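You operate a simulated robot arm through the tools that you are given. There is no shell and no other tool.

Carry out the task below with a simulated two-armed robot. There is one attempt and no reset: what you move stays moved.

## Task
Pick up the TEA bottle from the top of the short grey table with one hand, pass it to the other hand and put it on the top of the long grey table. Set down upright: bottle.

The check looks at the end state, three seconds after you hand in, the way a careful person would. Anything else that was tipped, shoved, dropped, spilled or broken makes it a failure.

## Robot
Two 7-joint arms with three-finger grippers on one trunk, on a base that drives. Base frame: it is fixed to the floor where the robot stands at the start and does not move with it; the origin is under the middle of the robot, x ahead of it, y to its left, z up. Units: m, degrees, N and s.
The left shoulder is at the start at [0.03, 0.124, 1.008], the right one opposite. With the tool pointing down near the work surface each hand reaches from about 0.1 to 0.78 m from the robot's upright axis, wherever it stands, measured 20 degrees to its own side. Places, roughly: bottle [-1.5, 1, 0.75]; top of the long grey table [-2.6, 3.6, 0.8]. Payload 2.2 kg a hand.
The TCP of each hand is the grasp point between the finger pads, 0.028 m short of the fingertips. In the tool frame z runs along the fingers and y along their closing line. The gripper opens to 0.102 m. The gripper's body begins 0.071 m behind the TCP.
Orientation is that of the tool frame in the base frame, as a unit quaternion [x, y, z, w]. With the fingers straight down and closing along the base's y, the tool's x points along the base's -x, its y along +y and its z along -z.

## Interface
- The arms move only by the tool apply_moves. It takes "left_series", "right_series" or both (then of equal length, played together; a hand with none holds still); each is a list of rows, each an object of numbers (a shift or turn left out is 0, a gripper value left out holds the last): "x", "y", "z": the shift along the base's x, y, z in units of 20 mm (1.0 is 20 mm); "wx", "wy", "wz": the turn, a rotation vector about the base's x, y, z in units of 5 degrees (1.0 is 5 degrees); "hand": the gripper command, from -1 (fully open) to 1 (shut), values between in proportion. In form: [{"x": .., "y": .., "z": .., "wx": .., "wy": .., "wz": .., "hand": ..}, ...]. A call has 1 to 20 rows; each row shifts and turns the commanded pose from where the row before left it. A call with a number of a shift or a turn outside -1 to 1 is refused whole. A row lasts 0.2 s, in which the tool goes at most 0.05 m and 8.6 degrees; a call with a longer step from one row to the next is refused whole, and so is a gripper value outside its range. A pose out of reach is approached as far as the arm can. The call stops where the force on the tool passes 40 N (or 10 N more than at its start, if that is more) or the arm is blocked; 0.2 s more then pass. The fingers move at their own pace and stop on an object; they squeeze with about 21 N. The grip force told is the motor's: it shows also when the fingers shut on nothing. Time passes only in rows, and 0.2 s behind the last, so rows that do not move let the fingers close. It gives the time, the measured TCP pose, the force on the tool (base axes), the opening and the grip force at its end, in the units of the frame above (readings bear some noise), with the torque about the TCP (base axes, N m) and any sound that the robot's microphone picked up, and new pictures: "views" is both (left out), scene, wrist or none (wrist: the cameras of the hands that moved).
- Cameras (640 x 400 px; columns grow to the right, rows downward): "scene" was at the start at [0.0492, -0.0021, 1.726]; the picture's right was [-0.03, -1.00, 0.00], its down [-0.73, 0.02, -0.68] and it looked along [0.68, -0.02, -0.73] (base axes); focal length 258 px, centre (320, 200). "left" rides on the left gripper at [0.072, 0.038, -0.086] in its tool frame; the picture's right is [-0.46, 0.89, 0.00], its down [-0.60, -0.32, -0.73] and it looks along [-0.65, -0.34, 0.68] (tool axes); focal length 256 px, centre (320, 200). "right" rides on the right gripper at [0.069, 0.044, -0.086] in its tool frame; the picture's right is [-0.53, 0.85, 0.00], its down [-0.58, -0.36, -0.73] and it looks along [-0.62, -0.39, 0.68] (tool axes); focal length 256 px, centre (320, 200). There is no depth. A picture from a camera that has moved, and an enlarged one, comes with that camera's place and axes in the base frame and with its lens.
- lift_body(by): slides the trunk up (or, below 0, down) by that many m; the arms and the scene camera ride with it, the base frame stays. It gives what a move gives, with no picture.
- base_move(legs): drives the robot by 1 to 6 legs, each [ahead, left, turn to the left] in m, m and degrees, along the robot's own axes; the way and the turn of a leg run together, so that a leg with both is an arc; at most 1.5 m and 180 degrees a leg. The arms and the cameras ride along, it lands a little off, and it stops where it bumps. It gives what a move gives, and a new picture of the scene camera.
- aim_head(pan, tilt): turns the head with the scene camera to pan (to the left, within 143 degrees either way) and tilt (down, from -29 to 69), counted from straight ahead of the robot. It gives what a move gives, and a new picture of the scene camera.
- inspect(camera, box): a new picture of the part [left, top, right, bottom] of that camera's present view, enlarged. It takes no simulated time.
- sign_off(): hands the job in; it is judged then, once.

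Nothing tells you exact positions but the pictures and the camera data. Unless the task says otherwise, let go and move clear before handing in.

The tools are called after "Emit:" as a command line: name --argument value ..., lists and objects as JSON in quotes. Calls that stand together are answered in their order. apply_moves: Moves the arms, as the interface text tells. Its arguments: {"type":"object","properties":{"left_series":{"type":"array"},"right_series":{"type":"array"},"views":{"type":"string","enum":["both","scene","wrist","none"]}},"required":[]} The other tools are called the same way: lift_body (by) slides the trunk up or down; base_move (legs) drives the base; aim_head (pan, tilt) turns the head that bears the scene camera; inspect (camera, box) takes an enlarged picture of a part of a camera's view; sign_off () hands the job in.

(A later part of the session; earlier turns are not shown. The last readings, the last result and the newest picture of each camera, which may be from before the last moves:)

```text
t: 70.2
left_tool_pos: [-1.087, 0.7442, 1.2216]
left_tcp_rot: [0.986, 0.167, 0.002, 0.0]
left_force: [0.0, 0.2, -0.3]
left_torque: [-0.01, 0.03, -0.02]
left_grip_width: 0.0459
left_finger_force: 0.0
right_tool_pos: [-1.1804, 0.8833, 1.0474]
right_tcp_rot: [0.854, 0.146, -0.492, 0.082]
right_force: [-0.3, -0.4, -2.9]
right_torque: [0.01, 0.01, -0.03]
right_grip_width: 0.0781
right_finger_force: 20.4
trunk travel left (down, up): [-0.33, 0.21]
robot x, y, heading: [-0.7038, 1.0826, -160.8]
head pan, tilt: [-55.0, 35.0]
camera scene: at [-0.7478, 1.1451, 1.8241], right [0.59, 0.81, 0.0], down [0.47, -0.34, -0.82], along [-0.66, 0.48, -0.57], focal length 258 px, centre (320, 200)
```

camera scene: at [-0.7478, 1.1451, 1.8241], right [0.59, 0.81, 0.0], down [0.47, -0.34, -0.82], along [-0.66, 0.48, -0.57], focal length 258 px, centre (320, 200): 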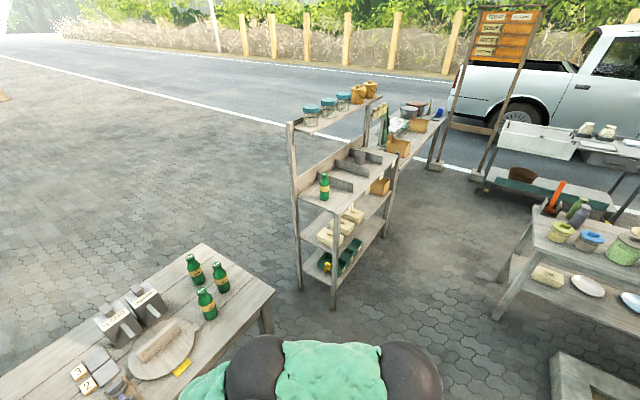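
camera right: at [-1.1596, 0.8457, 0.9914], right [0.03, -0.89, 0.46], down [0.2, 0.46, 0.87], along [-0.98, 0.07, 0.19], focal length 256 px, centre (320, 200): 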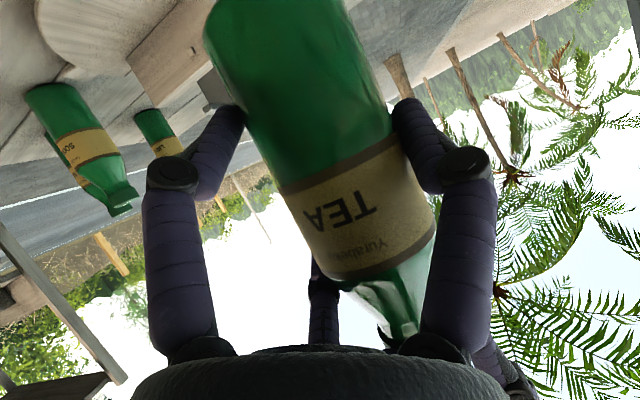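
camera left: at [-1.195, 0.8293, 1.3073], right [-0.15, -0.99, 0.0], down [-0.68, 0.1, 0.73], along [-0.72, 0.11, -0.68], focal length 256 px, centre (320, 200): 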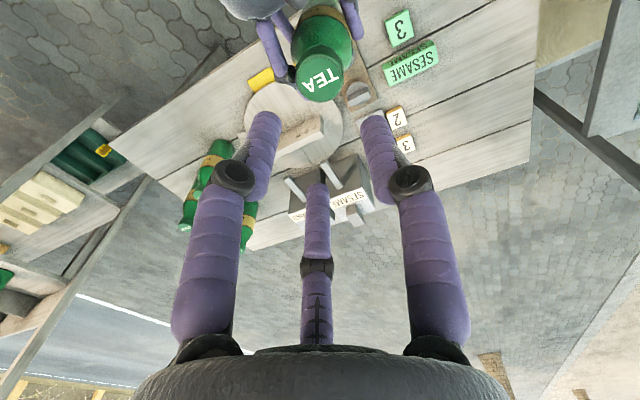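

The bottle rides steadily. Rack 2's front runs from about [-1.63, 1.91] to [-1.97, 2.84], the pots table's left side is near x −0.86…−1.0, and the corridor between is about 1 m wide. I zoom in on the long grey table to see its free space.

Emit:
inspect --camera "scene" --box '[360, 80, 460, 180]'

Emit:
aim_head --pan -78 --tilt 25

Emit:
inspect --camera "scene" --box '[220, 80, 400, 200]'

```text
4.00 times, centred on (410, 130) of scene
camera zoom: at [-0.7478, 1.1451, 1.8241], right [0.59, 0.81, 0.0], down [0.47, -0.34, -0.82], along [-0.66, 0.48, -0.57], focal length 1030 px, centre (-40, 480)
```

zoom: 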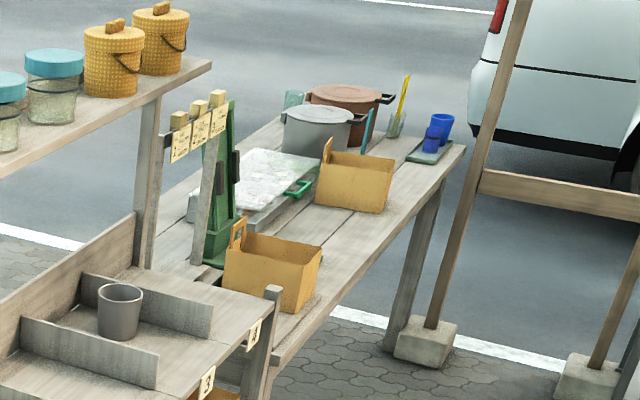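

```text
t: 71.1
left_tool_pos: [-1.0869, 0.7431, 1.2225]
left_tcp_rot: [0.986, 0.168, 0.001, 0.0]
left_force: [-0.1, 0.8, 0.0]
left_torque: [-0.01, -0.01, -0.01]
left_grip_width: 0.0461
left_finger_force: 0.1
right_tool_pos: [-1.1796, 0.8831, 1.0456]
right_tcp_rot: [0.854, 0.147, -0.492, 0.084]
right_force: [0.4, 1.3, -3.2]
right_torque: [0.03, 0.01, 0.0]
right_grip_width: 0.0782
right_finger_force: 20.4
trunk travel left (down, up): [-0.33, 0.21]
robot x, y, heading: [-0.6994, 1.0826, -160.8]
head pan, tilt: [-78.0, 25.0]
camera scene: at [-0.7243, 1.1723, 1.8398], right [0.85, 0.52, 0.0], down [0.22, -0.36, -0.91], along [-0.47, 0.77, -0.42], focal length 258 px, centre (320, 200)
```

scene: 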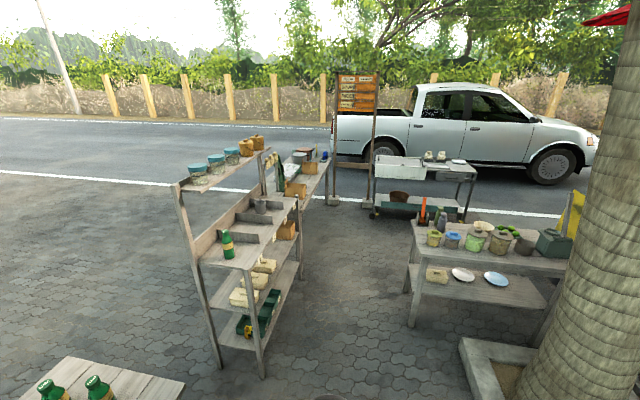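

```text
3.33 times, centred on (310, 140) of scene
camera zoom: at [-0.7243, 1.1723, 1.8398], right [0.85, 0.52, 0.0], down [0.22, -0.36, -0.91], along [-0.47, 0.77, -0.42], focal length 859 px, centre (353, 400)
```

zoom: 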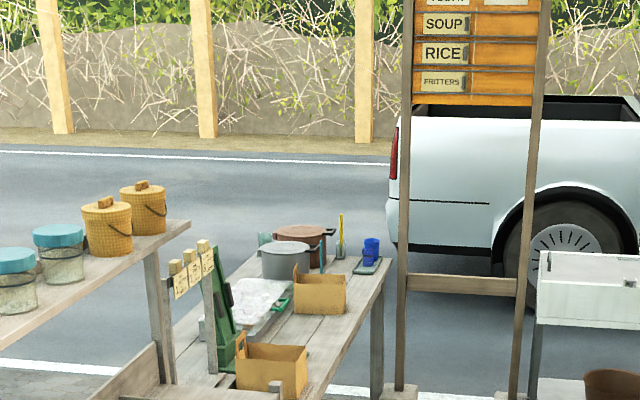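

The long table's front edge runs from about [-1.90, 2.79] to [-2.50, 4.41]; there is a free strip at the front between the two yellow boxes, around [-2.28, 3.41], which is where I want to set the bottle. I turn right on the spot to face along the corridor, then drive the first stretch.

Emit:
base_move --legs '[[0, 0, -87]]'

Emit:
aim_head --pan 0 --tilt 35

```text
t: 75.2
left_tool_pos: [-1.0587, 1.4543, 1.2215]
left_tcp_rot: [0.826, -0.563, 0.0, 0.0]
left_force: [-0.9, 0.7, 0.1]
left_torque: [0.0, -0.01, -0.01]
left_grip_width: 0.0459
left_finger_force: 0.0
right_tool_pos: [-0.9209, 1.5523, 1.0466]
right_tcp_rot: [0.717, -0.487, -0.412, -0.282]
right_force: [-0.5, 0.5, -3.6]
right_torque: [0.0, -0.06, 0.01]
right_grip_width: 0.0782
right_finger_force: 20.7
trunk travel left (down, up): [-0.33, 0.21]
robot x, y, heading: [-0.704, 1.0803, 111.2]
head pan, tilt: [-78.0, 25.0]
camera scene: at [-0.6166, 1.1072, 1.8398], right [0.55, -0.84, 0.0], down [-0.35, -0.23, -0.91], along [0.76, 0.5, -0.42], focal length 258 px, centre (320, 200)
```

scene: 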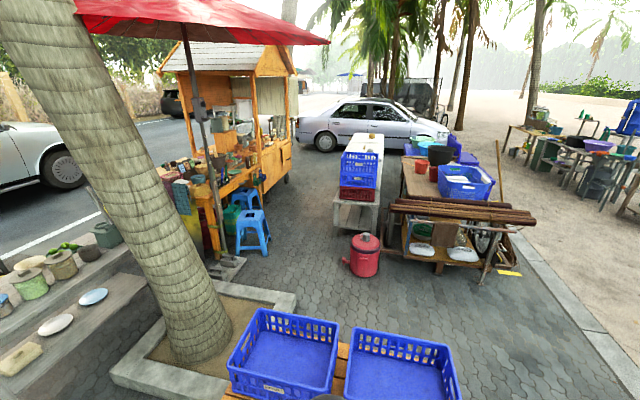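

```text
t: 76.7
left_tool_pos: [-1.0582, 1.453, 1.2237]
left_tcp_rot: [0.826, -0.563, 0.0, 0.001]
left_force: [0.0, 0.0, -0.6]
left_torque: [-0.02, 0.01, 0.02]
left_grip_width: 0.046
left_finger_force: 0.1
right_tool_pos: [-0.9217, 1.5521, 1.0469]
right_tcp_rot: [0.716, -0.488, -0.411, -0.282]
right_force: [-0.6, 0.6, -2.8]
right_torque: [-0.02, -0.04, 0.01]
right_grip_width: 0.0781
right_finger_force: 21.1
trunk travel left (down, up): [-0.33, 0.21]
robot x, y, heading: [-0.701, 1.0824, 111.4]
head pan, tilt: [0.0, 35.0]
camera scene: at [-0.7257, 1.1386, 1.824], right [0.93, 0.36, 0.0], down [0.21, -0.53, -0.82], along [-0.3, 0.76, -0.57], focal length 258 px, centre (320, 200)
```

scene: 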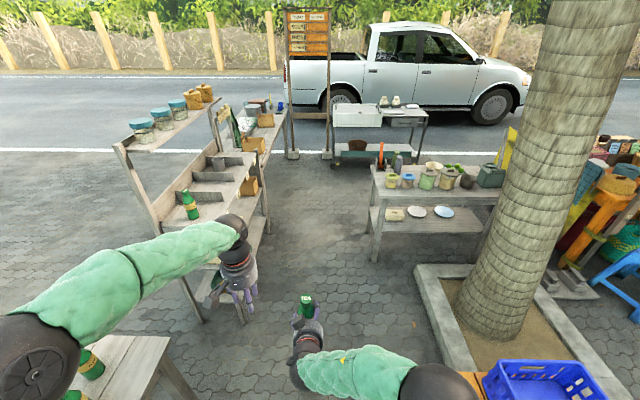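

The bottle is still upright in the right hand and the corridor ahead is open. I drive forward about half of it first, then check clearances.

Emit:
base_move --legs '[[0.94, -0.025, 0]]'

```text
t: 81.7
left_tool_pos: [-1.3868, 2.3501, 1.2222]
left_tcp_rot: [0.828, -0.561, 0.001, 0.001]
left_force: [0.6, 0.8, 0.3]
left_torque: [0.01, 0.02, -0.01]
left_grip_width: 0.0456
left_finger_force: 0.0
right_tool_pos: [-1.2495, 2.4501, 1.0476]
right_tcp_rot: [0.718, -0.485, -0.412, -0.281]
right_force: [0.3, 0.2, -3.7]
right_torque: [-0.01, -0.04, 0.01]
right_grip_width: 0.0777
right_finger_force: 21.2
trunk travel left (down, up): [-0.33, 0.21]
robot x, y, heading: [-1.0303, 1.9821, 111.6]
head pan, tilt: [0.0, 35.0]
camera scene: at [-1.0529, 2.0375, 1.824], right [0.93, 0.37, 0.0], down [0.21, -0.53, -0.82], along [-0.3, 0.76, -0.57], focal length 258 px, centre (320, 200)
```

scene: 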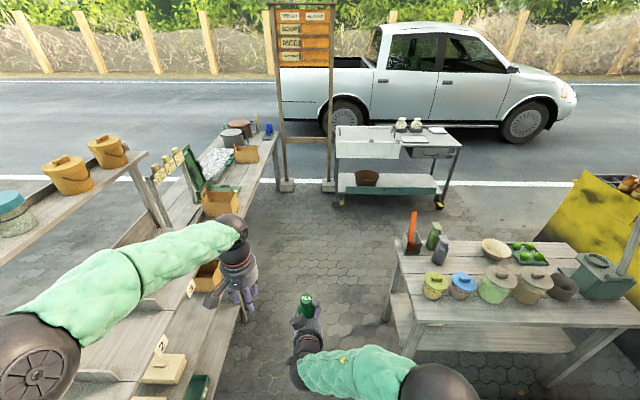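

I am at [-1.03, 1.98] with clear way on both sides; only the left elbow sticks out towards the rack. I stretch the left hand a bit forward and down to bring the elbow in before driving on.

Emit:
apply_moves --left_series '[{"x": -0.54, "y": 0.683, "z": -0.8}, {"x": -0.54, "y": 0.683, "z": -0.8}, {"x": -0.54, "y": 0.683, "z": -0.8}, {"x": -0.54, "y": 0.683, "z": -0.8}, {"x": -0.54, "y": 0.683, "z": -0.8}, {"x": -0.54, "y": 0.683, "z": -0.8}]' --views "scene"

Emit:
aim_head --pan 45 --tilt 35

```text
t: 83.1
left_tool_pos: [-1.4531, 2.4318, 1.127]
left_tcp_rot: [0.828, -0.561, 0.001, 0.0]
left_force: [0.0, 0.0, -0.1]
left_torque: [-0.05, 0.0, 0.02]
left_grip_width: 0.0462
left_finger_force: 0.1
right_tool_pos: [-1.2511, 2.4498, 1.0459]
right_tcp_rot: [0.718, -0.485, -0.413, -0.28]
right_force: [-0.3, -0.7, -2.4]
right_torque: [0.02, -0.03, 0.0]
right_grip_width: 0.0777
right_finger_force: 20.5
trunk travel left (down, up): [-0.33, 0.21]
robot x, y, heading: [-1.0307, 1.9762, 111.6]
head pan, tilt: [0.0, 35.0]
camera scene: at [-1.0535, 2.0379, 1.824], right [0.93, 0.37, 0.0], down [0.21, -0.53, -0.82], along [-0.3, 0.76, -0.57], focal length 258 px, centre (320, 200)
```

scene: 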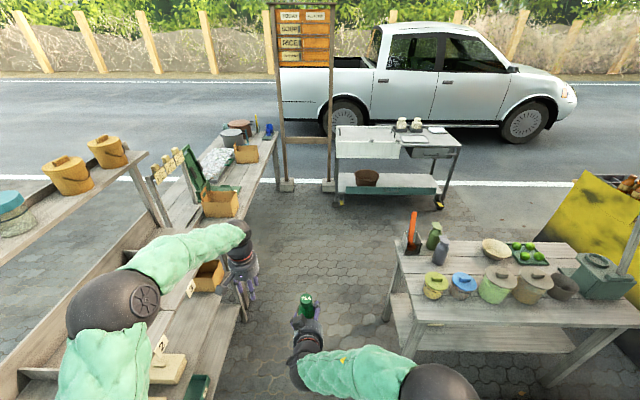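

```text
t: 84.2
left_tool_pos: [-1.4517, 2.4313, 1.1278]
left_tcp_rot: [0.828, -0.561, 0.002, 0.0]
left_force: [-0.3, 0.4, 0.7]
left_torque: [-0.02, 0.0, 0.02]
left_grip_width: 0.046
left_finger_force: 0.0
right_tool_pos: [-1.2507, 2.4496, 1.0471]
right_tcp_rot: [0.718, -0.485, -0.413, -0.281]
right_force: [0.3, 0.2, -2.9]
right_torque: [-0.03, -0.06, 0.0]
right_grip_width: 0.0779
right_finger_force: 21.6
trunk travel left (down, up): [-0.33, 0.21]
robot x, y, heading: [-1.0279, 1.9876, 111.9]
head pan, tilt: [45.0, 35.0]
camera scene: at [-1.101, 1.99, 1.824], right [0.4, 0.92, 0.0], down [0.53, -0.23, -0.82], along [-0.75, 0.33, -0.57], focal length 258 px, centre (320, 200)
```

scene: 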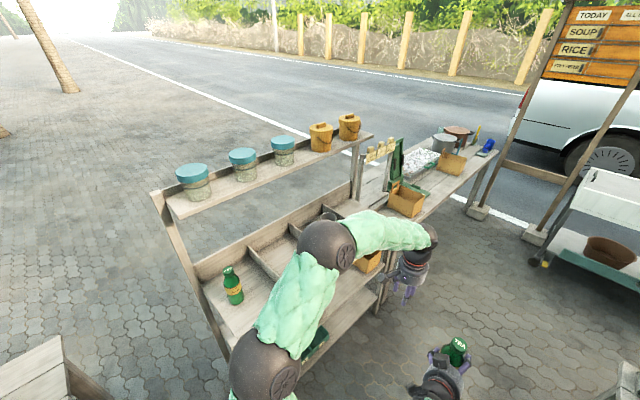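

The elbow now stays within about 0.49 m and well above the rack's front shelf. I drive on along the corridor.

Emit:
base_move --legs '[[0.95, 0.03, 0]]'

Emit:
aim_head --pan 60 --tilt 35

Emit:
aim_head --pan 0 --tilt 40

```text
t: 89.2
left_tool_pos: [-1.8533, 3.2991, 1.1275]
left_tcp_rot: [0.834, -0.552, 0.001, 0.001]
left_force: [0.4, 0.6, -1.3]
left_torque: [-0.03, 0.0, 0.0]
left_grip_width: 0.0462
left_finger_force: 0.0
right_tool_pos: [-1.6519, 3.3225, 1.047]
right_tcp_rot: [0.723, -0.477, -0.416, -0.277]
right_force: [0.7, -0.6, -2.6]
right_torque: [-0.02, -0.04, 0.02]
right_grip_width: 0.0778
right_finger_force: 21.0
trunk travel left (down, up): [-0.33, 0.21]
robot x, y, heading: [-1.4234, 2.8653, 112.9]
head pan, tilt: [45.0, 35.0]
camera scene: at [-1.4929, 2.8668, 1.824], right [0.38, 0.93, 0.0], down [0.53, -0.22, -0.82], along [-0.76, 0.31, -0.57], focal length 258 px, centre (320, 200)
```

scene: 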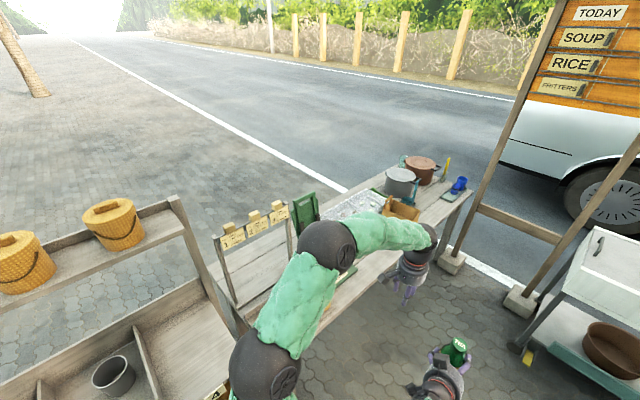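

```text
t: 90.0
left_tool_pos: [-1.8528, 3.2989, 1.1265]
left_tcp_rot: [0.834, -0.552, 0.0, 0.001]
left_force: [0.7, 0.7, -0.8]
left_torque: [-0.02, -0.02, 0.02]
left_grip_width: 0.0459
left_finger_force: 0.0
right_tool_pos: [-1.6517, 3.3217, 1.0461]
right_tcp_rot: [0.723, -0.477, -0.415, -0.277]
right_force: [-0.4, -0.7, -3.3]
right_torque: [0.0, -0.07, 0.0]
right_grip_width: 0.0779
right_finger_force: 20.8
trunk travel left (down, up): [-0.33, 0.21]
robot x, y, heading: [-1.4227, 2.8602, 112.9]
head pan, tilt: [60.0, 35.0]
camera scene: at [-1.4984, 2.844, 1.824], right [0.12, 0.99, 0.0], down [0.57, -0.07, -0.82], along [-0.81, 0.1, -0.57], focal length 258 px, centre (320, 200)
```

scene: 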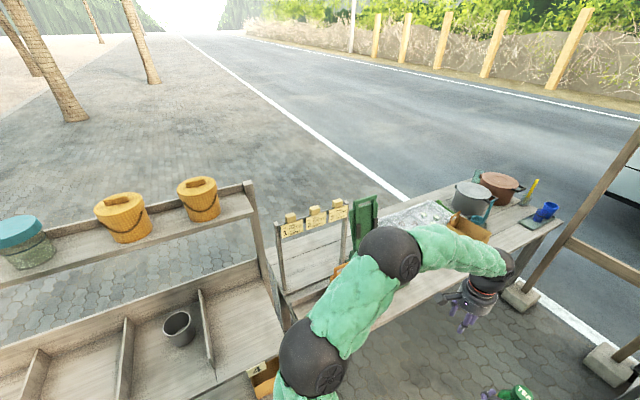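

```text
t: 91.3
left_tool_pos: [-1.8523, 3.2998, 1.1274]
left_tcp_rot: [0.834, -0.552, 0.002, 0.0]
left_force: [-0.3, 0.1, -0.2]
left_torque: [-0.03, 0.01, 0.02]
left_grip_width: 0.0459
left_finger_force: 0.0
right_tool_pos: [-1.6519, 3.3229, 1.0458]
right_tcp_rot: [0.723, -0.477, -0.416, -0.277]
right_force: [0.1, 0.4, -3.4]
right_torque: [0.0, -0.08, -0.01]
right_grip_width: 0.0774
right_finger_force: 20.5
trunk travel left (down, up): [-0.33, 0.21]
robot x, y, heading: [-1.4226, 2.8607, 112.9]
head pan, tilt: [0.0, 40.0]
camera scene: at [-1.4442, 2.9114, 1.8165], right [0.92, 0.39, 0.0], down [0.25, -0.59, -0.77], along [-0.3, 0.71, -0.64], focal length 258 px, centre (320, 200)
```

scene: 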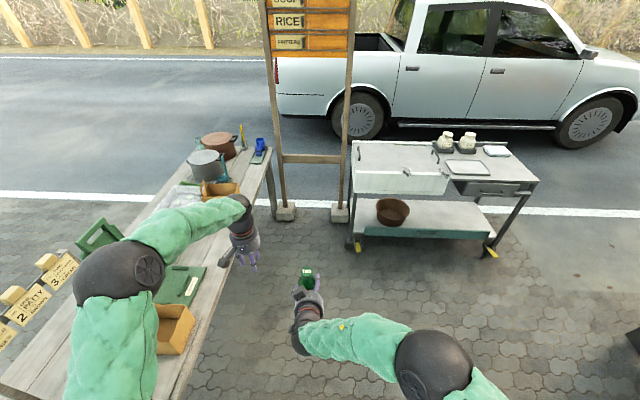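

I'm at [-1.42, 2.86]; a flat green board also lies on the table front between the boxes, so I need a better view for the spot. I move on a little to the right, then turn left to face the long table from about 0.6 m off its edge.

Emit:
base_move --legs '[[0.44, -0.15, 0]]'

Emit:
base_move --legs '[[0, 0, 45]]'

```text
t: 94.1
left_tool_pos: [-1.8912, 3.7618, 1.1258]
left_tcp_rot: [0.837, -0.548, 0.001, 0.001]
left_force: [-0.7, -1.0, 0.5]
left_torque: [-0.04, 0.04, 0.01]
left_grip_width: 0.046
left_finger_force: 0.1
right_tool_pos: [-1.6917, 3.7864, 1.0465]
right_tcp_rot: [0.726, -0.475, -0.416, -0.275]
right_force: [0.4, 0.8, -3.7]
right_torque: [0.06, -0.02, 0.01]
right_grip_width: 0.0776
right_finger_force: 20.9
trunk travel left (down, up): [-0.33, 0.21]
robot x, y, heading: [-1.4588, 3.3224, 113.4]
head pan, tilt: [0.0, 40.0]
camera scene: at [-1.4799, 3.3778, 1.8164], right [0.92, 0.4, 0.0], down [0.26, -0.59, -0.77], along [-0.3, 0.7, -0.64], focal length 258 px, centre (320, 200)
```

scene: 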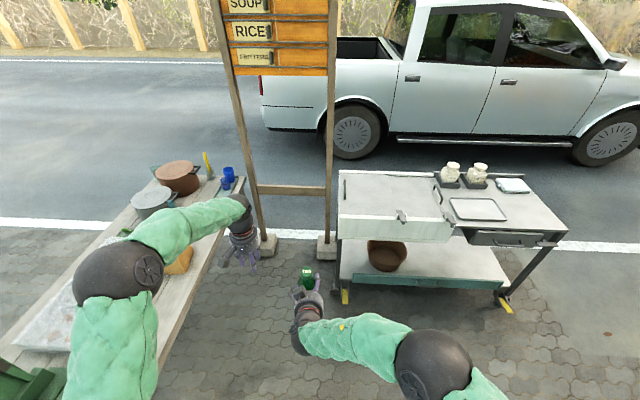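

```text
t: 96.6
left_tool_pos: [-2.0723, 3.3187, 1.1278]
left_tcp_rot: [0.984, -0.179, 0.001, -0.001]
left_force: [-0.3, 0.3, 0.4]
left_torque: [0.01, 0.02, -0.02]
left_grip_width: 0.046
left_finger_force: 0.1
right_tool_pos: [-1.9497, 3.4793, 1.0466]
right_tcp_rot: [0.852, -0.156, -0.491, -0.092]
right_force: [-0.1, -0.4, -2.6]
right_torque: [0.02, -0.04, 0.01]
right_grip_width: 0.0777
right_finger_force: 20.8
trunk travel left (down, up): [-0.33, 0.21]
robot x, y, heading: [-1.4573, 3.322, 159.1]
head pan, tilt: [0.0, 40.0]
camera scene: at [-1.5097, 3.3452, 1.8165], right [0.36, 0.93, 0.0], down [0.6, -0.23, -0.77], along [-0.72, 0.27, -0.64], focal length 258 px, centre (320, 200)
```

scene: 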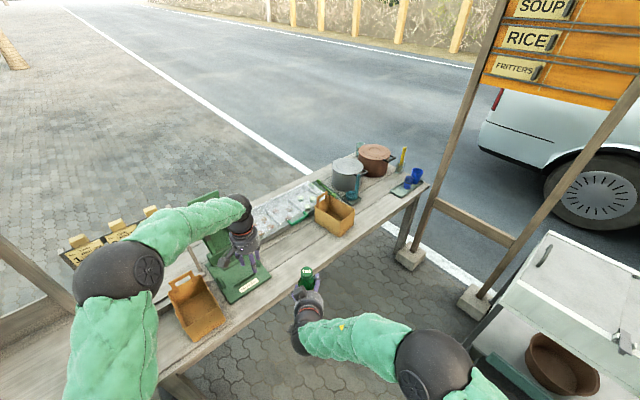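

I see the green press with its base on the table's front, box 2 to its right and free planks between them and also right of box 2. I zoom in to choose and measure the spot.

Emit:
inspect --camera "scene" --box '[170, 140, 440, 360]'

Emit:
inspect --camera "scene" --box '[240, 180, 400, 300]'

```text
1.82 times, centred on (305, 250) of scene
camera zoom: at [-1.5097, 3.3452, 1.8165], right [0.36, 0.93, 0.0], down [0.6, -0.23, -0.77], along [-0.72, 0.27, -0.64], focal length 468 px, centre (347, 109)
```

zoom: 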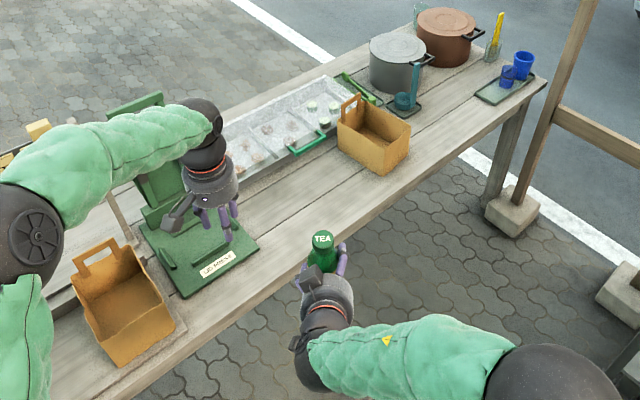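

```text
3.33 times, centred on (320, 240) of scene
camera zoom: at [-1.5097, 3.3452, 1.8165], right [0.36, 0.93, 0.0], down [0.6, -0.23, -0.77], along [-0.72, 0.27, -0.64], focal length 859 px, centre (320, 67)
```

zoom: 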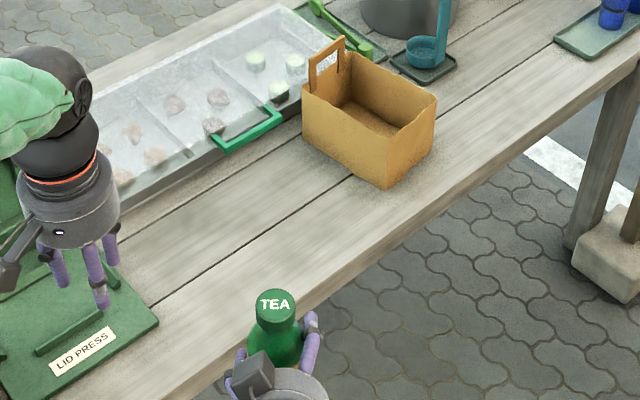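

The free area between the LID PRESS and the second yellow box is about 0.38 m wide; its middle is near [-2.316, 3.542]. I turn the rest of the way to face the table squarely and pull the left hand back so that it stays clear of the press.

Emit:
base_move --legs '[[0, 0, 41]]'

Emit:
apply_moves --left_series '[{"x": 0.85, "y": 0.31, "z": 0.5}, {"x": 0.85, "y": 0.31, "z": 0.5}, {"x": 0.85, "y": 0.31, "z": 0.5}, {"x": 0.85, "y": 0.31, "z": 0.5}, {"x": 0.85, "y": 0.31, "z": 0.5}, {"x": 0.85, "y": 0.31, "z": 0.5}, {"x": 0.85, "y": 0.31}, {"x": 0.85, "y": 0.31}]' --views "scene"

```text
t: 98.9
left_tool_pos: [-1.9167, 2.9146, 1.1271]
left_tcp_rot: [0.984, 0.178, 0.001, -0.001]
left_force: [-0.5, -0.7, 0.0]
left_torque: [-0.01, -0.01, 0.03]
left_grip_width: 0.0458
left_finger_force: 0.2
right_tool_pos: [-1.9285, 3.1173, 1.0466]
right_tcp_rot: [0.853, 0.155, -0.491, 0.087]
right_force: [-0.1, 0.8, -4.0]
right_torque: [0.04, -0.02, -0.01]
right_grip_width: 0.0775
right_finger_force: 21.2
trunk travel left (down, up): [-0.33, 0.21]
robot x, y, heading: [-1.4598, 3.3257, -159.6]
head pan, tilt: [0.0, 40.0]
camera scene: at [-1.5096, 3.3062, 1.8165], right [-0.35, 0.94, 0.0], down [0.6, 0.22, -0.77], along [-0.72, -0.27, -0.64], focal length 258 px, centre (320, 200)
```

scene: 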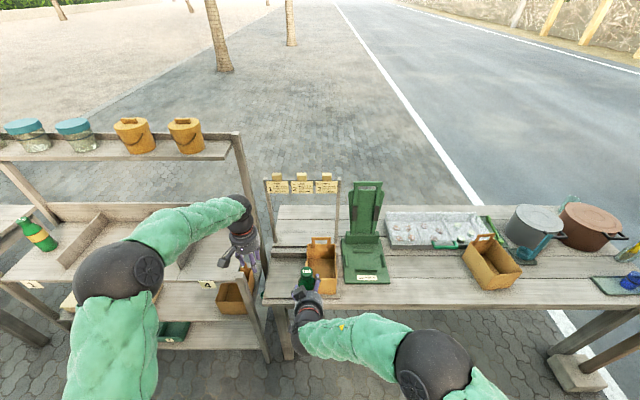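

```text
t: 100.7
left_tool_pos: [-1.7794, 2.9667, 1.1874]
left_tcp_rot: [0.984, 0.178, -0.001, 0.0]
left_force: [0.6, 0.8, 1.2]
left_torque: [-0.01, 0.0, 0.02]
left_grip_width: 0.0459
left_finger_force: 0.1
right_tool_pos: [-1.929, 3.1169, 1.0466]
right_tcp_rot: [0.853, 0.154, -0.492, 0.087]
right_force: [0.4, -0.2, -4.3]
right_torque: [0.03, 0.02, -0.01]
right_grip_width: 0.0779
right_finger_force: 20.8
trunk travel left (down, up): [-0.33, 0.21]
robot x, y, heading: [-1.4562, 3.3213, -159.7]
head pan, tilt: [0.0, 40.0]
camera scene: at [-1.5088, 3.3068, 1.8165], right [-0.35, 0.94, 0.0], down [0.6, 0.22, -0.77], along [-0.72, -0.27, -0.64], focal length 258 px, centre (320, 200)
```

scene: 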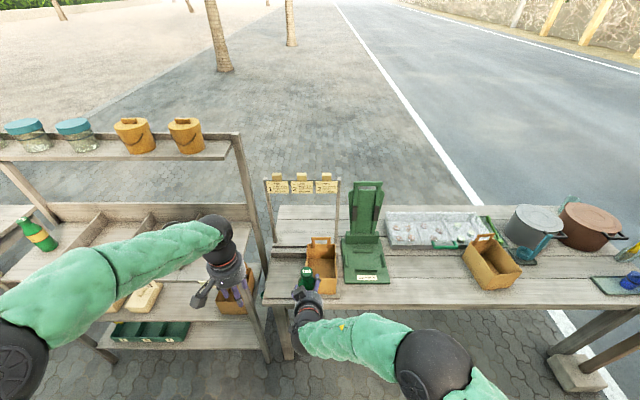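

Now I face the long table squarely; the free planks lie between the green press and the right-hand box. I shift the base 0.54 m to the right to stand in front of that gap.

Emit:
base_move --legs '[[0.0, -0.52, 0]]'

Emit:
inspect --camera "scene" --box '[200, 160, 440, 320]'

```text
t: 103.8
left_tool_pos: [-1.9624, 3.4619, 1.1877]
left_tcp_rot: [0.984, 0.177, 0.0, 0.0]
left_force: [-0.4, -0.1, 0.0]
left_torque: [-0.01, 0.01, 0.03]
left_grip_width: 0.046
left_finger_force: 0.0
right_tool_pos: [-2.1117, 3.6123, 1.046]
right_tcp_rot: [0.853, 0.155, -0.491, 0.088]
right_force: [-0.1, -0.2, -3.8]
right_torque: [0.06, 0.01, 0.02]
right_grip_width: 0.0773
right_finger_force: 20.5
trunk travel left (down, up): [-0.33, 0.21]
robot x, y, heading: [-1.6388, 3.8183, -159.6]
head pan, tilt: [0.0, 40.0]
camera scene: at [-1.6931, 3.8028, 1.8165], right [-0.35, 0.94, 0.0], down [0.6, 0.22, -0.77], along [-0.72, -0.27, -0.64], focal length 258 px, centre (320, 200)
```

scene: 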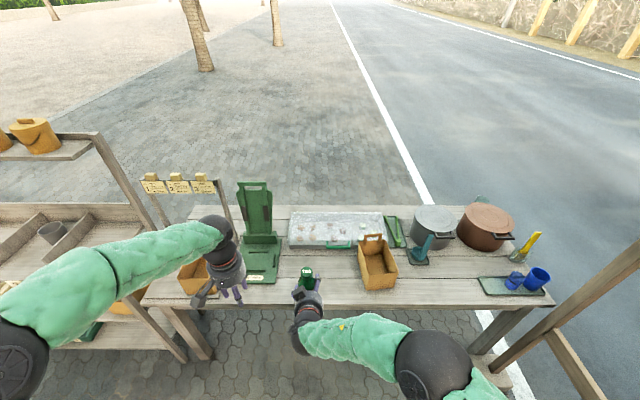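

```text
2.50 times, centred on (320, 240) of scene
camera zoom: at [-1.6931, 3.8028, 1.8165], right [-0.35, 0.94, 0.0], down [0.6, 0.22, -0.77], along [-0.72, -0.27, -0.64], focal length 644 px, centre (320, 100)
```

zoom: 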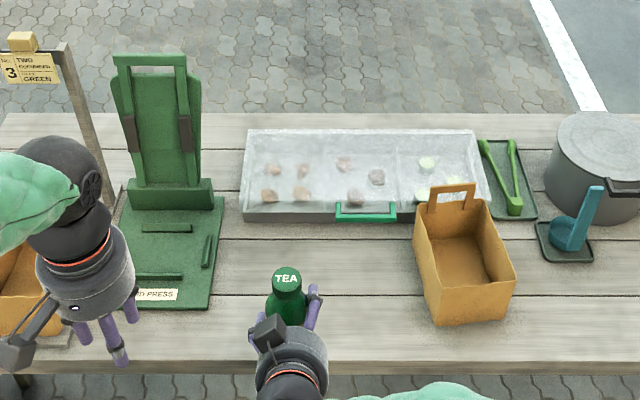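

I am squared up: table edge 0.59 m ahead, the gap spans about 0.19 m left to 0.18 m right of me, free back to the steel tray. I drive 0.17 m ahead so the arm can reach comfortably.

Emit:
base_move --legs '[[0.16, 0, 0]]'

Emit:
aim_head --pan -5 --tilt 52

Emit:
inspect --camera "scene" --box '[200, 100, 440, 280]'

Emit:
inspect --camera "right" --box '[0, 0, 640, 400]'

```text
t: 105.2
left_tool_pos: [-2.1165, 3.4053, 1.187]
left_tcp_rot: [0.984, 0.178, 0.0, 0.0]
left_force: [-0.4, -0.2, 0.2]
left_torque: [0.0, -0.05, 0.0]
left_grip_width: 0.0459
left_finger_force: 0.0
right_tool_pos: [-2.264, 3.5565, 1.0456]
right_tcp_rot: [0.853, 0.155, -0.49, 0.087]
right_force: [-0.6, 0.1, -4.2]
right_torque: [0.04, -0.01, 0.01]
right_grip_width: 0.0775
right_finger_force: 20.6
trunk travel left (down, up): [-0.33, 0.21]
robot x, y, heading: [-1.793, 3.7685, -159.8]
head pan, tilt: [0.0, 40.0]
camera scene: at [-1.8463, 3.7454, 1.8164], right [-0.35, 0.94, 0.0], down [0.6, 0.22, -0.77], along [-0.72, -0.26, -0.64], focal length 258 px, centre (320, 200)
```

scene: 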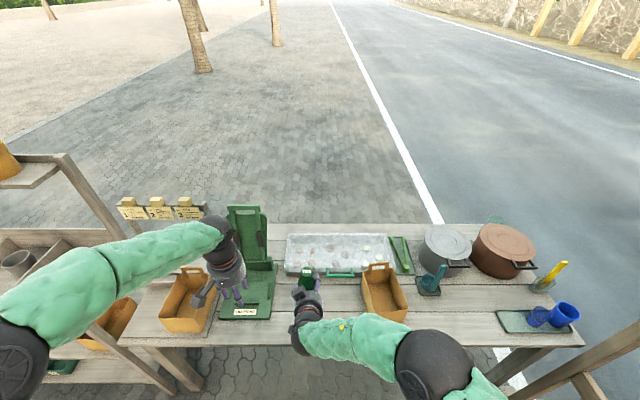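

```text
t: 105.9
left_tool_pos: [-2.1141, 3.4045, 1.1875]
left_tcp_rot: [0.984, 0.178, 0.0, 0.0]
left_force: [0.2, 0.2, 0.2]
left_torque: [0.02, 0.01, 0.0]
left_grip_width: 0.0459
left_finger_force: 0.0
right_tool_pos: [-2.263, 3.5567, 1.0465]
right_tcp_rot: [0.853, 0.155, -0.491, 0.087]
right_force: [0.8, -0.3, -3.8]
right_torque: [0.06, -0.02, -0.03]
right_grip_width: 0.0778
right_finger_force: 21.1
trunk travel left (down, up): [-0.33, 0.21]
robot x, y, heading: [-1.7945, 3.7662, -160.0]
head pan, tilt: [-5.0, 52.0]
camera scene: at [-1.8365, 3.7559, 1.7997], right [-0.26, 0.96, 0.0], down [0.76, 0.21, -0.62], along [-0.59, -0.16, -0.79], focal length 258 px, centre (320, 200)
```

scene: 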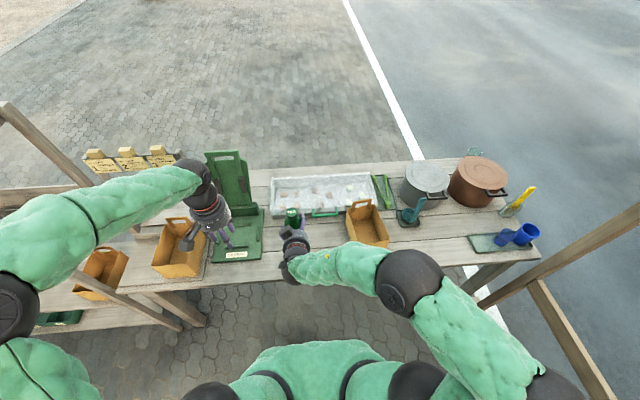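

```text
2.22 times, centred on (320, 190) of scene
camera zoom: at [-1.8365, 3.7559, 1.7997], right [-0.26, 0.96, 0.0], down [0.76, 0.21, -0.62], along [-0.59, -0.16, -0.79], focal length 572 px, centre (320, 222)
```

zoom: 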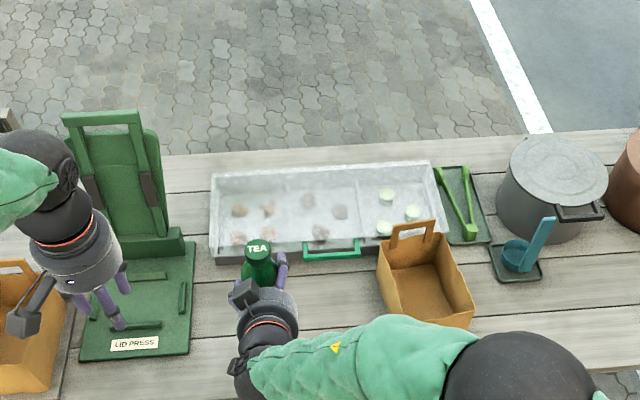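

```text
1.00 times, centred on (320, 200) of right (not enlarged: the box is as wide or as high as the picture)
camera zoom: at [-2.1466, 3.5542, 1.0306], right [0.04, -0.89, 0.46], down [0.19, 0.46, 0.87], along [-0.98, 0.05, 0.19], focal length 256 px, centre (320, 200)
```

zoom: 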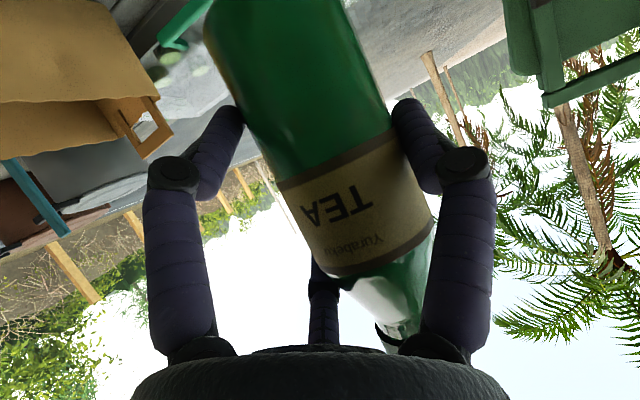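

The bottle now hangs 0.08 m inside the table edge. I move it 73 mm further over the free planks and lower it to a few centimetres above the top, then check.

Emit:
apply_moves --right_series '[{"x": -0.9, "y": 0.02}, {"x": -0.9, "y": 0.02}, {"x": -0.9, "y": 0.02}, {"x": -0.95, "y": 0.02}, {"z": -0.8}, {"z": -0.9}, {"z": -0.9}, {"z": -0.9}, {"z": -0.9}, {"z": -0.6}, {}]' --views "both"

Emit:
inspect --camera "scene" --box '[240, 140, 380, 260]'

Emit:
inspect --camera "left" --box '[0, 0, 640, 400]'

```text
t: 108.3
left_tool_pos: [-2.1146, 3.4058, 1.1874]
left_tcp_rot: [0.984, 0.178, 0.0, 0.0]
left_force: [0.9, -0.9, -0.4]
left_torque: [0.01, -0.02, 0.01]
left_grip_width: 0.0458
left_finger_force: 0.1
right_tool_pos: [-2.3367, 3.5589, 0.9467]
right_tcp_rot: [0.853, 0.153, -0.491, 0.086]
right_force: [0.6, 0.6, -3.5]
right_torque: [0.06, -0.01, -0.02]
right_grip_width: 0.0774
right_finger_force: 21.0
trunk travel left (down, up): [-0.33, 0.21]
robot x, y, heading: [-1.7911, 3.7666, -159.9]
head pan, tilt: [-5.0, 52.0]
camera scene: at [-1.837, 3.7559, 1.7997], right [-0.26, 0.96, 0.0], down [0.76, 0.21, -0.62], along [-0.59, -0.16, -0.79], focal length 258 px, centre (320, 200)
camera right: at [-2.22, 3.5565, 0.9307], right [0.04, -0.89, 0.46], down [0.19, 0.46, 0.87], along [-0.98, 0.05, 0.19], focal length 256 px, centre (320, 200)
```

scene: 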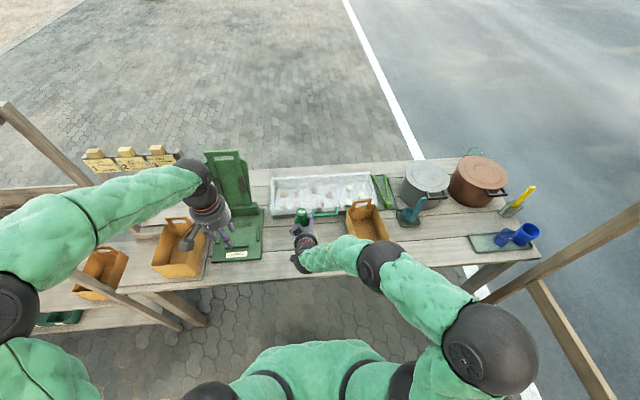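
right: 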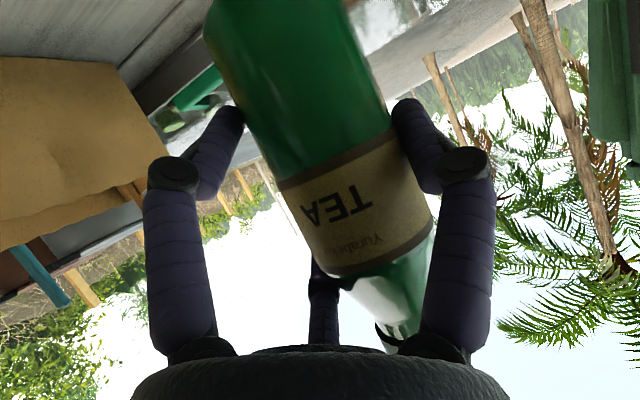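

```text
3.33 times, centred on (310, 200) of scene
camera zoom: at [-1.837, 3.7559, 1.7997], right [-0.26, 0.96, 0.0], down [0.76, 0.21, -0.62], along [-0.59, -0.16, -0.79], focal length 859 px, centre (353, 200)
```

zoom: 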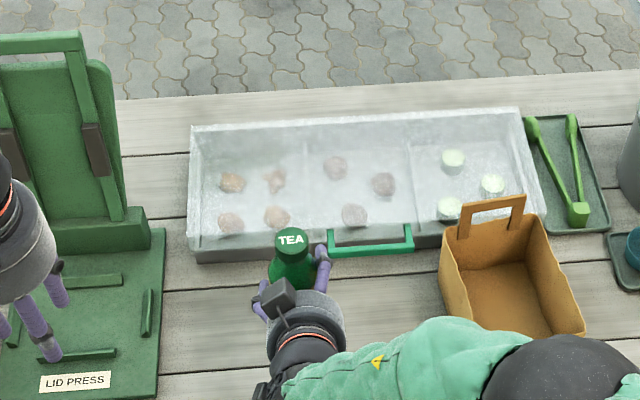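

```text
1.00 times, centred on (320, 200) of left (not enlarged: the box is as wide or as high as the picture)
camera zoom: at [-2.0334, 3.3952, 1.2728], right [-0.13, -0.99, 0.0], down [-0.68, 0.09, 0.73], along [-0.72, 0.09, -0.68], focal length 256 px, centre (320, 200)
```

zoom: 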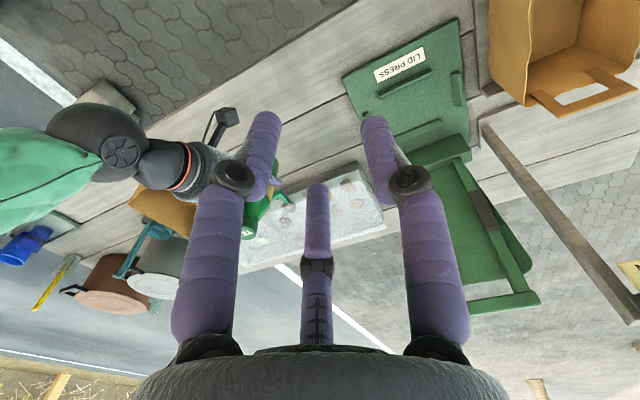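

The bottle hangs over the middle of the free planks, about 0.12 m above them by my triangulation (top at z≈0.75–0.80). I lower it gradually, watching the force for contact.

Emit:
apply_moves --right_series '[{"z": -0.7}, {"z": -0.7}, {"z": -0.7}, {"z": -0.7}, {"z": -0.3}, {"z": -0.2}, {}]' --views "wrist"

Emit:
inspect --camera "scene" --box '[240, 140, 380, 260]'

```text
t: 109.9
left_tool_pos: [-2.1142, 3.4051, 1.1872]
left_tcp_rot: [0.984, 0.177, 0.0, -0.001]
left_force: [-0.7, 0.4, -0.4]
left_torque: [-0.01, 0.0, -0.02]
left_grip_width: 0.0457
left_finger_force: 0.0
right_tool_pos: [-2.337, 3.5586, 0.8802]
right_tcp_rot: [0.853, 0.155, -0.491, 0.087]
right_force: [-0.1, 0.2, -3.9]
right_torque: [0.02, -0.02, -0.01]
right_grip_width: 0.0776
right_finger_force: 20.4
trunk travel left (down, up): [-0.33, 0.21]
robot x, y, heading: [-1.7903, 3.7632, -159.9]
head pan, tilt: [-5.0, 52.0]
camera right: at [-2.2201, 3.5551, 0.864], right [0.04, -0.89, 0.46], down [0.19, 0.46, 0.87], along [-0.98, 0.05, 0.19], focal length 256 px, centre (320, 200)
```

right: 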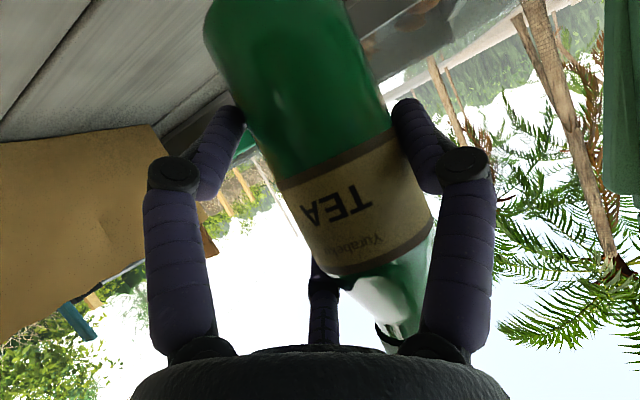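

```text
3.33 times, centred on (310, 200) of scene
camera zoom: at [-1.8371, 3.7558, 1.7997], right [-0.26, 0.96, 0.0], down [0.76, 0.21, -0.62], along [-0.59, -0.16, -0.79], focal length 859 px, centre (353, 200)
```

zoom: 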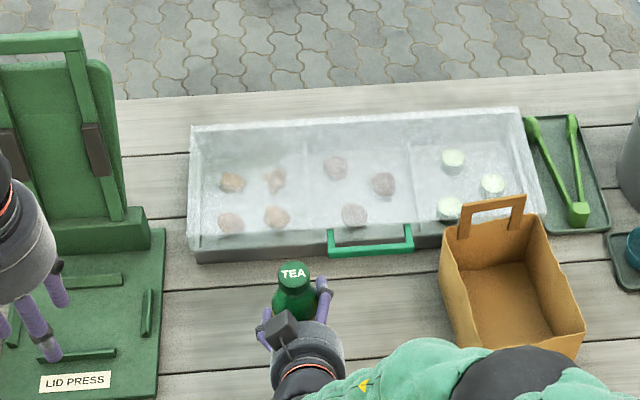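

No contact yet (base at about z 0.81). I continue down in small steps.

Emit:
apply_moves --right_series '[{"z": -0.4}, {"z": -0.4}, {"z": -0.4}, {"z": -0.3}, {}]' --views "wrist"

```text
t: 111.1
left_tool_pos: [-2.1139, 3.4061, 1.1876]
left_tcp_rot: [0.984, 0.177, 0.001, -0.001]
left_force: [-0.6, -0.7, 0.4]
left_torque: [-0.04, 0.01, 0.0]
left_grip_width: 0.0459
left_finger_force: 0.0
right_tool_pos: [-2.3369, 3.5581, 0.8503]
right_tcp_rot: [0.853, 0.154, -0.491, 0.086]
right_force: [-0.8, 0.0, -3.4]
right_torque: [0.03, 0.01, -0.01]
right_grip_width: 0.0774
right_finger_force: 20.6
trunk travel left (down, up): [-0.33, 0.21]
robot x, y, heading: [-1.7912, 3.7635, -159.7]
head pan, tilt: [-5.0, 52.0]
camera right: at [-2.2203, 3.5555, 0.8343], right [0.04, -0.89, 0.46], down [0.19, 0.46, 0.87], along [-0.98, 0.05, 0.19], focal length 256 px, centre (320, 200)
```

right: 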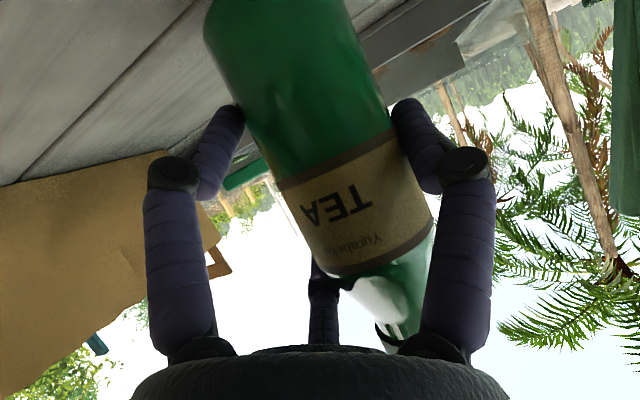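

Emit:
apply_moves --right_series '[{"z": -0.25}, {"z": -0.25}, {"z": -0.25}, {}]' --views "none"

```text
t: 112.1
left_tool_pos: [-2.1139, 3.4059, 1.1885]
left_tcp_rot: [0.984, 0.178, 0.0, 0.0]
left_force: [0.2, 0.0, -0.4]
left_torque: [0.0, -0.01, 0.0]
left_grip_width: 0.0458
left_finger_force: 0.1
right_tool_pos: [-2.3371, 3.5566, 0.8361]
right_tcp_rot: [0.852, 0.154, -0.492, 0.087]
right_force: [0.6, 0.1, 0.9]
right_torque: [0.04, -0.15, -0.04]
right_grip_width: 0.0777
right_finger_force: 21.2
trunk travel left (down, up): [-0.33, 0.21]
robot x, y, heading: [-1.7924, 3.7634, -159.8]
head pan, tilt: [-5.0, 52.0]
```

The vertical force went from −3.5 to +0.9 N: the bottle base has just reached the table top. I check the view and press another millimetre to be sure that it is seated.

Emit:
apply_moves --right_series '[{"z": -0.06}, {}]' --views "wrist"

Emit:
inspect --camera "scene" --box '[270, 190, 350, 260]'

```text
t: 112.7
left_tool_pos: [-2.1139, 3.4058, 1.1882]
left_tcp_rot: [0.984, 0.177, 0.001, -0.001]
left_force: [-0.6, 0.7, 0.2]
left_torque: [-0.03, 0.01, 0.03]
left_grip_width: 0.0456
left_finger_force: 0.0
right_tool_pos: [-2.3368, 3.5579, 0.8361]
right_tcp_rot: [0.852, 0.155, -0.492, 0.088]
right_force: [4.1, -0.8, 11.8]
right_torque: [0.09, -0.54, -0.05]
right_grip_width: 0.0775
right_finger_force: 21.5
trunk travel left (down, up): [-0.33, 0.21]
robot x, y, heading: [-1.7937, 3.768, -159.6]
head pan, tilt: [-5.0, 52.0]
camera right: at [-2.2205, 3.5548, 0.8203], right [0.05, -0.89, 0.46], down [0.2, 0.46, 0.87], along [-0.98, 0.05, 0.2], focal length 256 px, centre (320, 200)
```

right: 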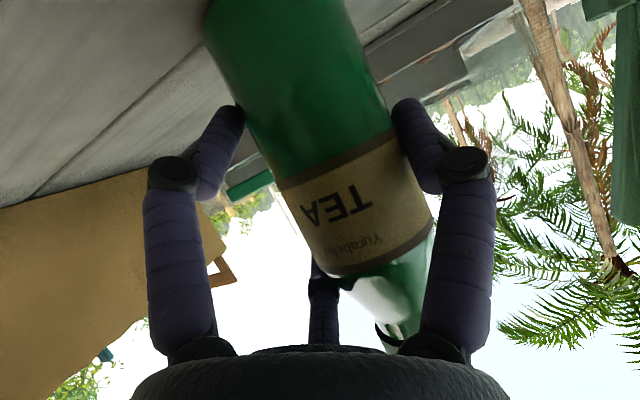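

```text
5.71 times, centred on (310, 225) of scene
camera zoom: at [-1.8352, 3.7562, 1.7998], right [-0.26, 0.96, 0.0], down [0.76, 0.21, -0.62], along [-0.59, -0.16, -0.79], focal length 1472 px, centre (377, 57)
```

zoom: 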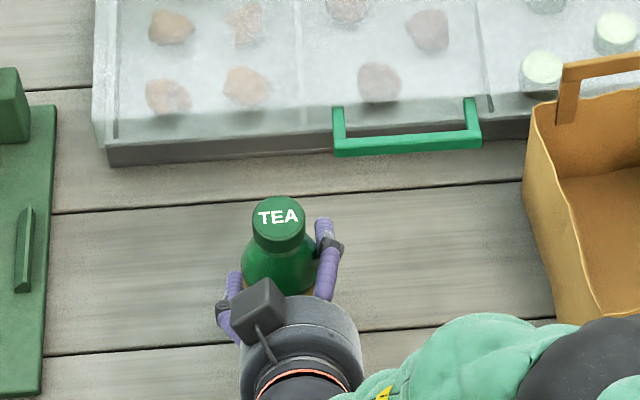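

The base is down, with the load on its robot-side edge, so the bottle leans a degree or two toward me. I ease the press and tilt the hand 2° forward to set it flat.

Emit:
apply_moves --right_series '[{"z": 0.05, "wx": 0.137, "wy": -0.376}, {}]' --views "none"

```text
t: 113.3
left_tool_pos: [-2.1134, 3.4051, 1.1885]
left_tcp_rot: [0.984, 0.177, 0.0, 0.0]
left_force: [0.1, -0.6, 0.2]
left_torque: [0.0, 0.0, -0.01]
left_grip_width: 0.0458
left_finger_force: 0.2
right_tool_pos: [-2.3372, 3.5582, 0.836]
right_tcp_rot: [0.861, 0.156, -0.477, 0.084]
right_force: [-1.6, -0.2, 5.8]
right_torque: [0.16, 0.18, 0.01]
right_grip_width: 0.0773
right_finger_force: 20.7
trunk travel left (down, up): [-0.33, 0.21]
robot x, y, heading: [-1.7929, 3.7649, -159.8]
head pan, tilt: [-5.0, 52.0]
```

Emit:
apply_moves --right_series '[{"wx": 0.19, "wy": 0.07}, {}]' --views "wrist"

Emit:
inspect --camera "scene" --box '[270, 190, 350, 260]'

```text
t: 113.9
left_tool_pos: [-2.1149, 3.406, 1.1884]
left_tcp_rot: [0.984, 0.177, 0.0, -0.001]
left_force: [0.7, 0.0, -0.1]
left_torque: [0.02, 0.02, 0.02]
left_grip_width: 0.0458
left_finger_force: 0.0
right_tool_pos: [-2.3376, 3.5565, 0.8355]
right_tcp_rot: [0.86, 0.16, -0.478, 0.077]
right_force: [0.5, -3.7, 7.3]
right_torque: [-0.13, 0.07, 0.02]
right_grip_width: 0.0777
right_finger_force: 20.9
trunk travel left (down, up): [-0.33, 0.21]
robot x, y, heading: [-1.788, 3.7672, -159.4]
head pan, tilt: [-5.0, 52.0]
camera right: at [-2.22, 3.5551, 0.8231], right [0.03, -0.9, 0.43], down [0.17, 0.43, 0.88], along [-0.98, 0.05, 0.17], focal length 256 px, centre (320, 200)
```

right: 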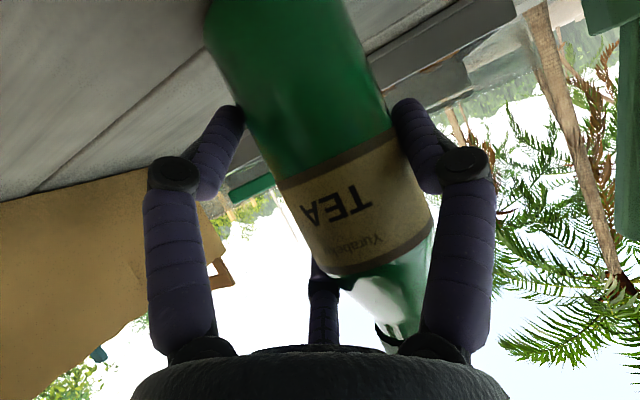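

```text
5.71 times, centred on (310, 225) of scene
camera zoom: at [-1.836, 3.7557, 1.7997], right [-0.26, 0.96, 0.0], down [0.76, 0.21, -0.62], along [-0.59, -0.16, -0.79], focal length 1472 px, centre (377, 57)
```

zoom: 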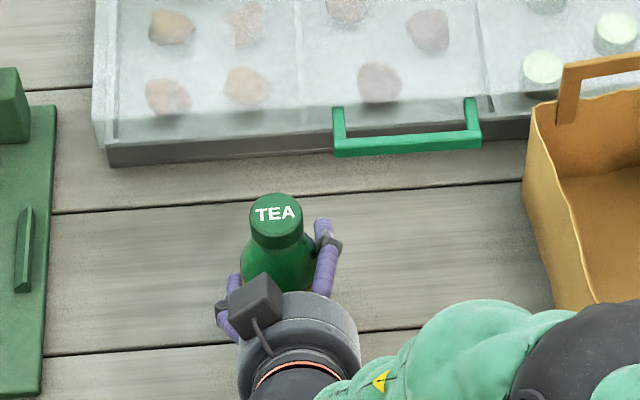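

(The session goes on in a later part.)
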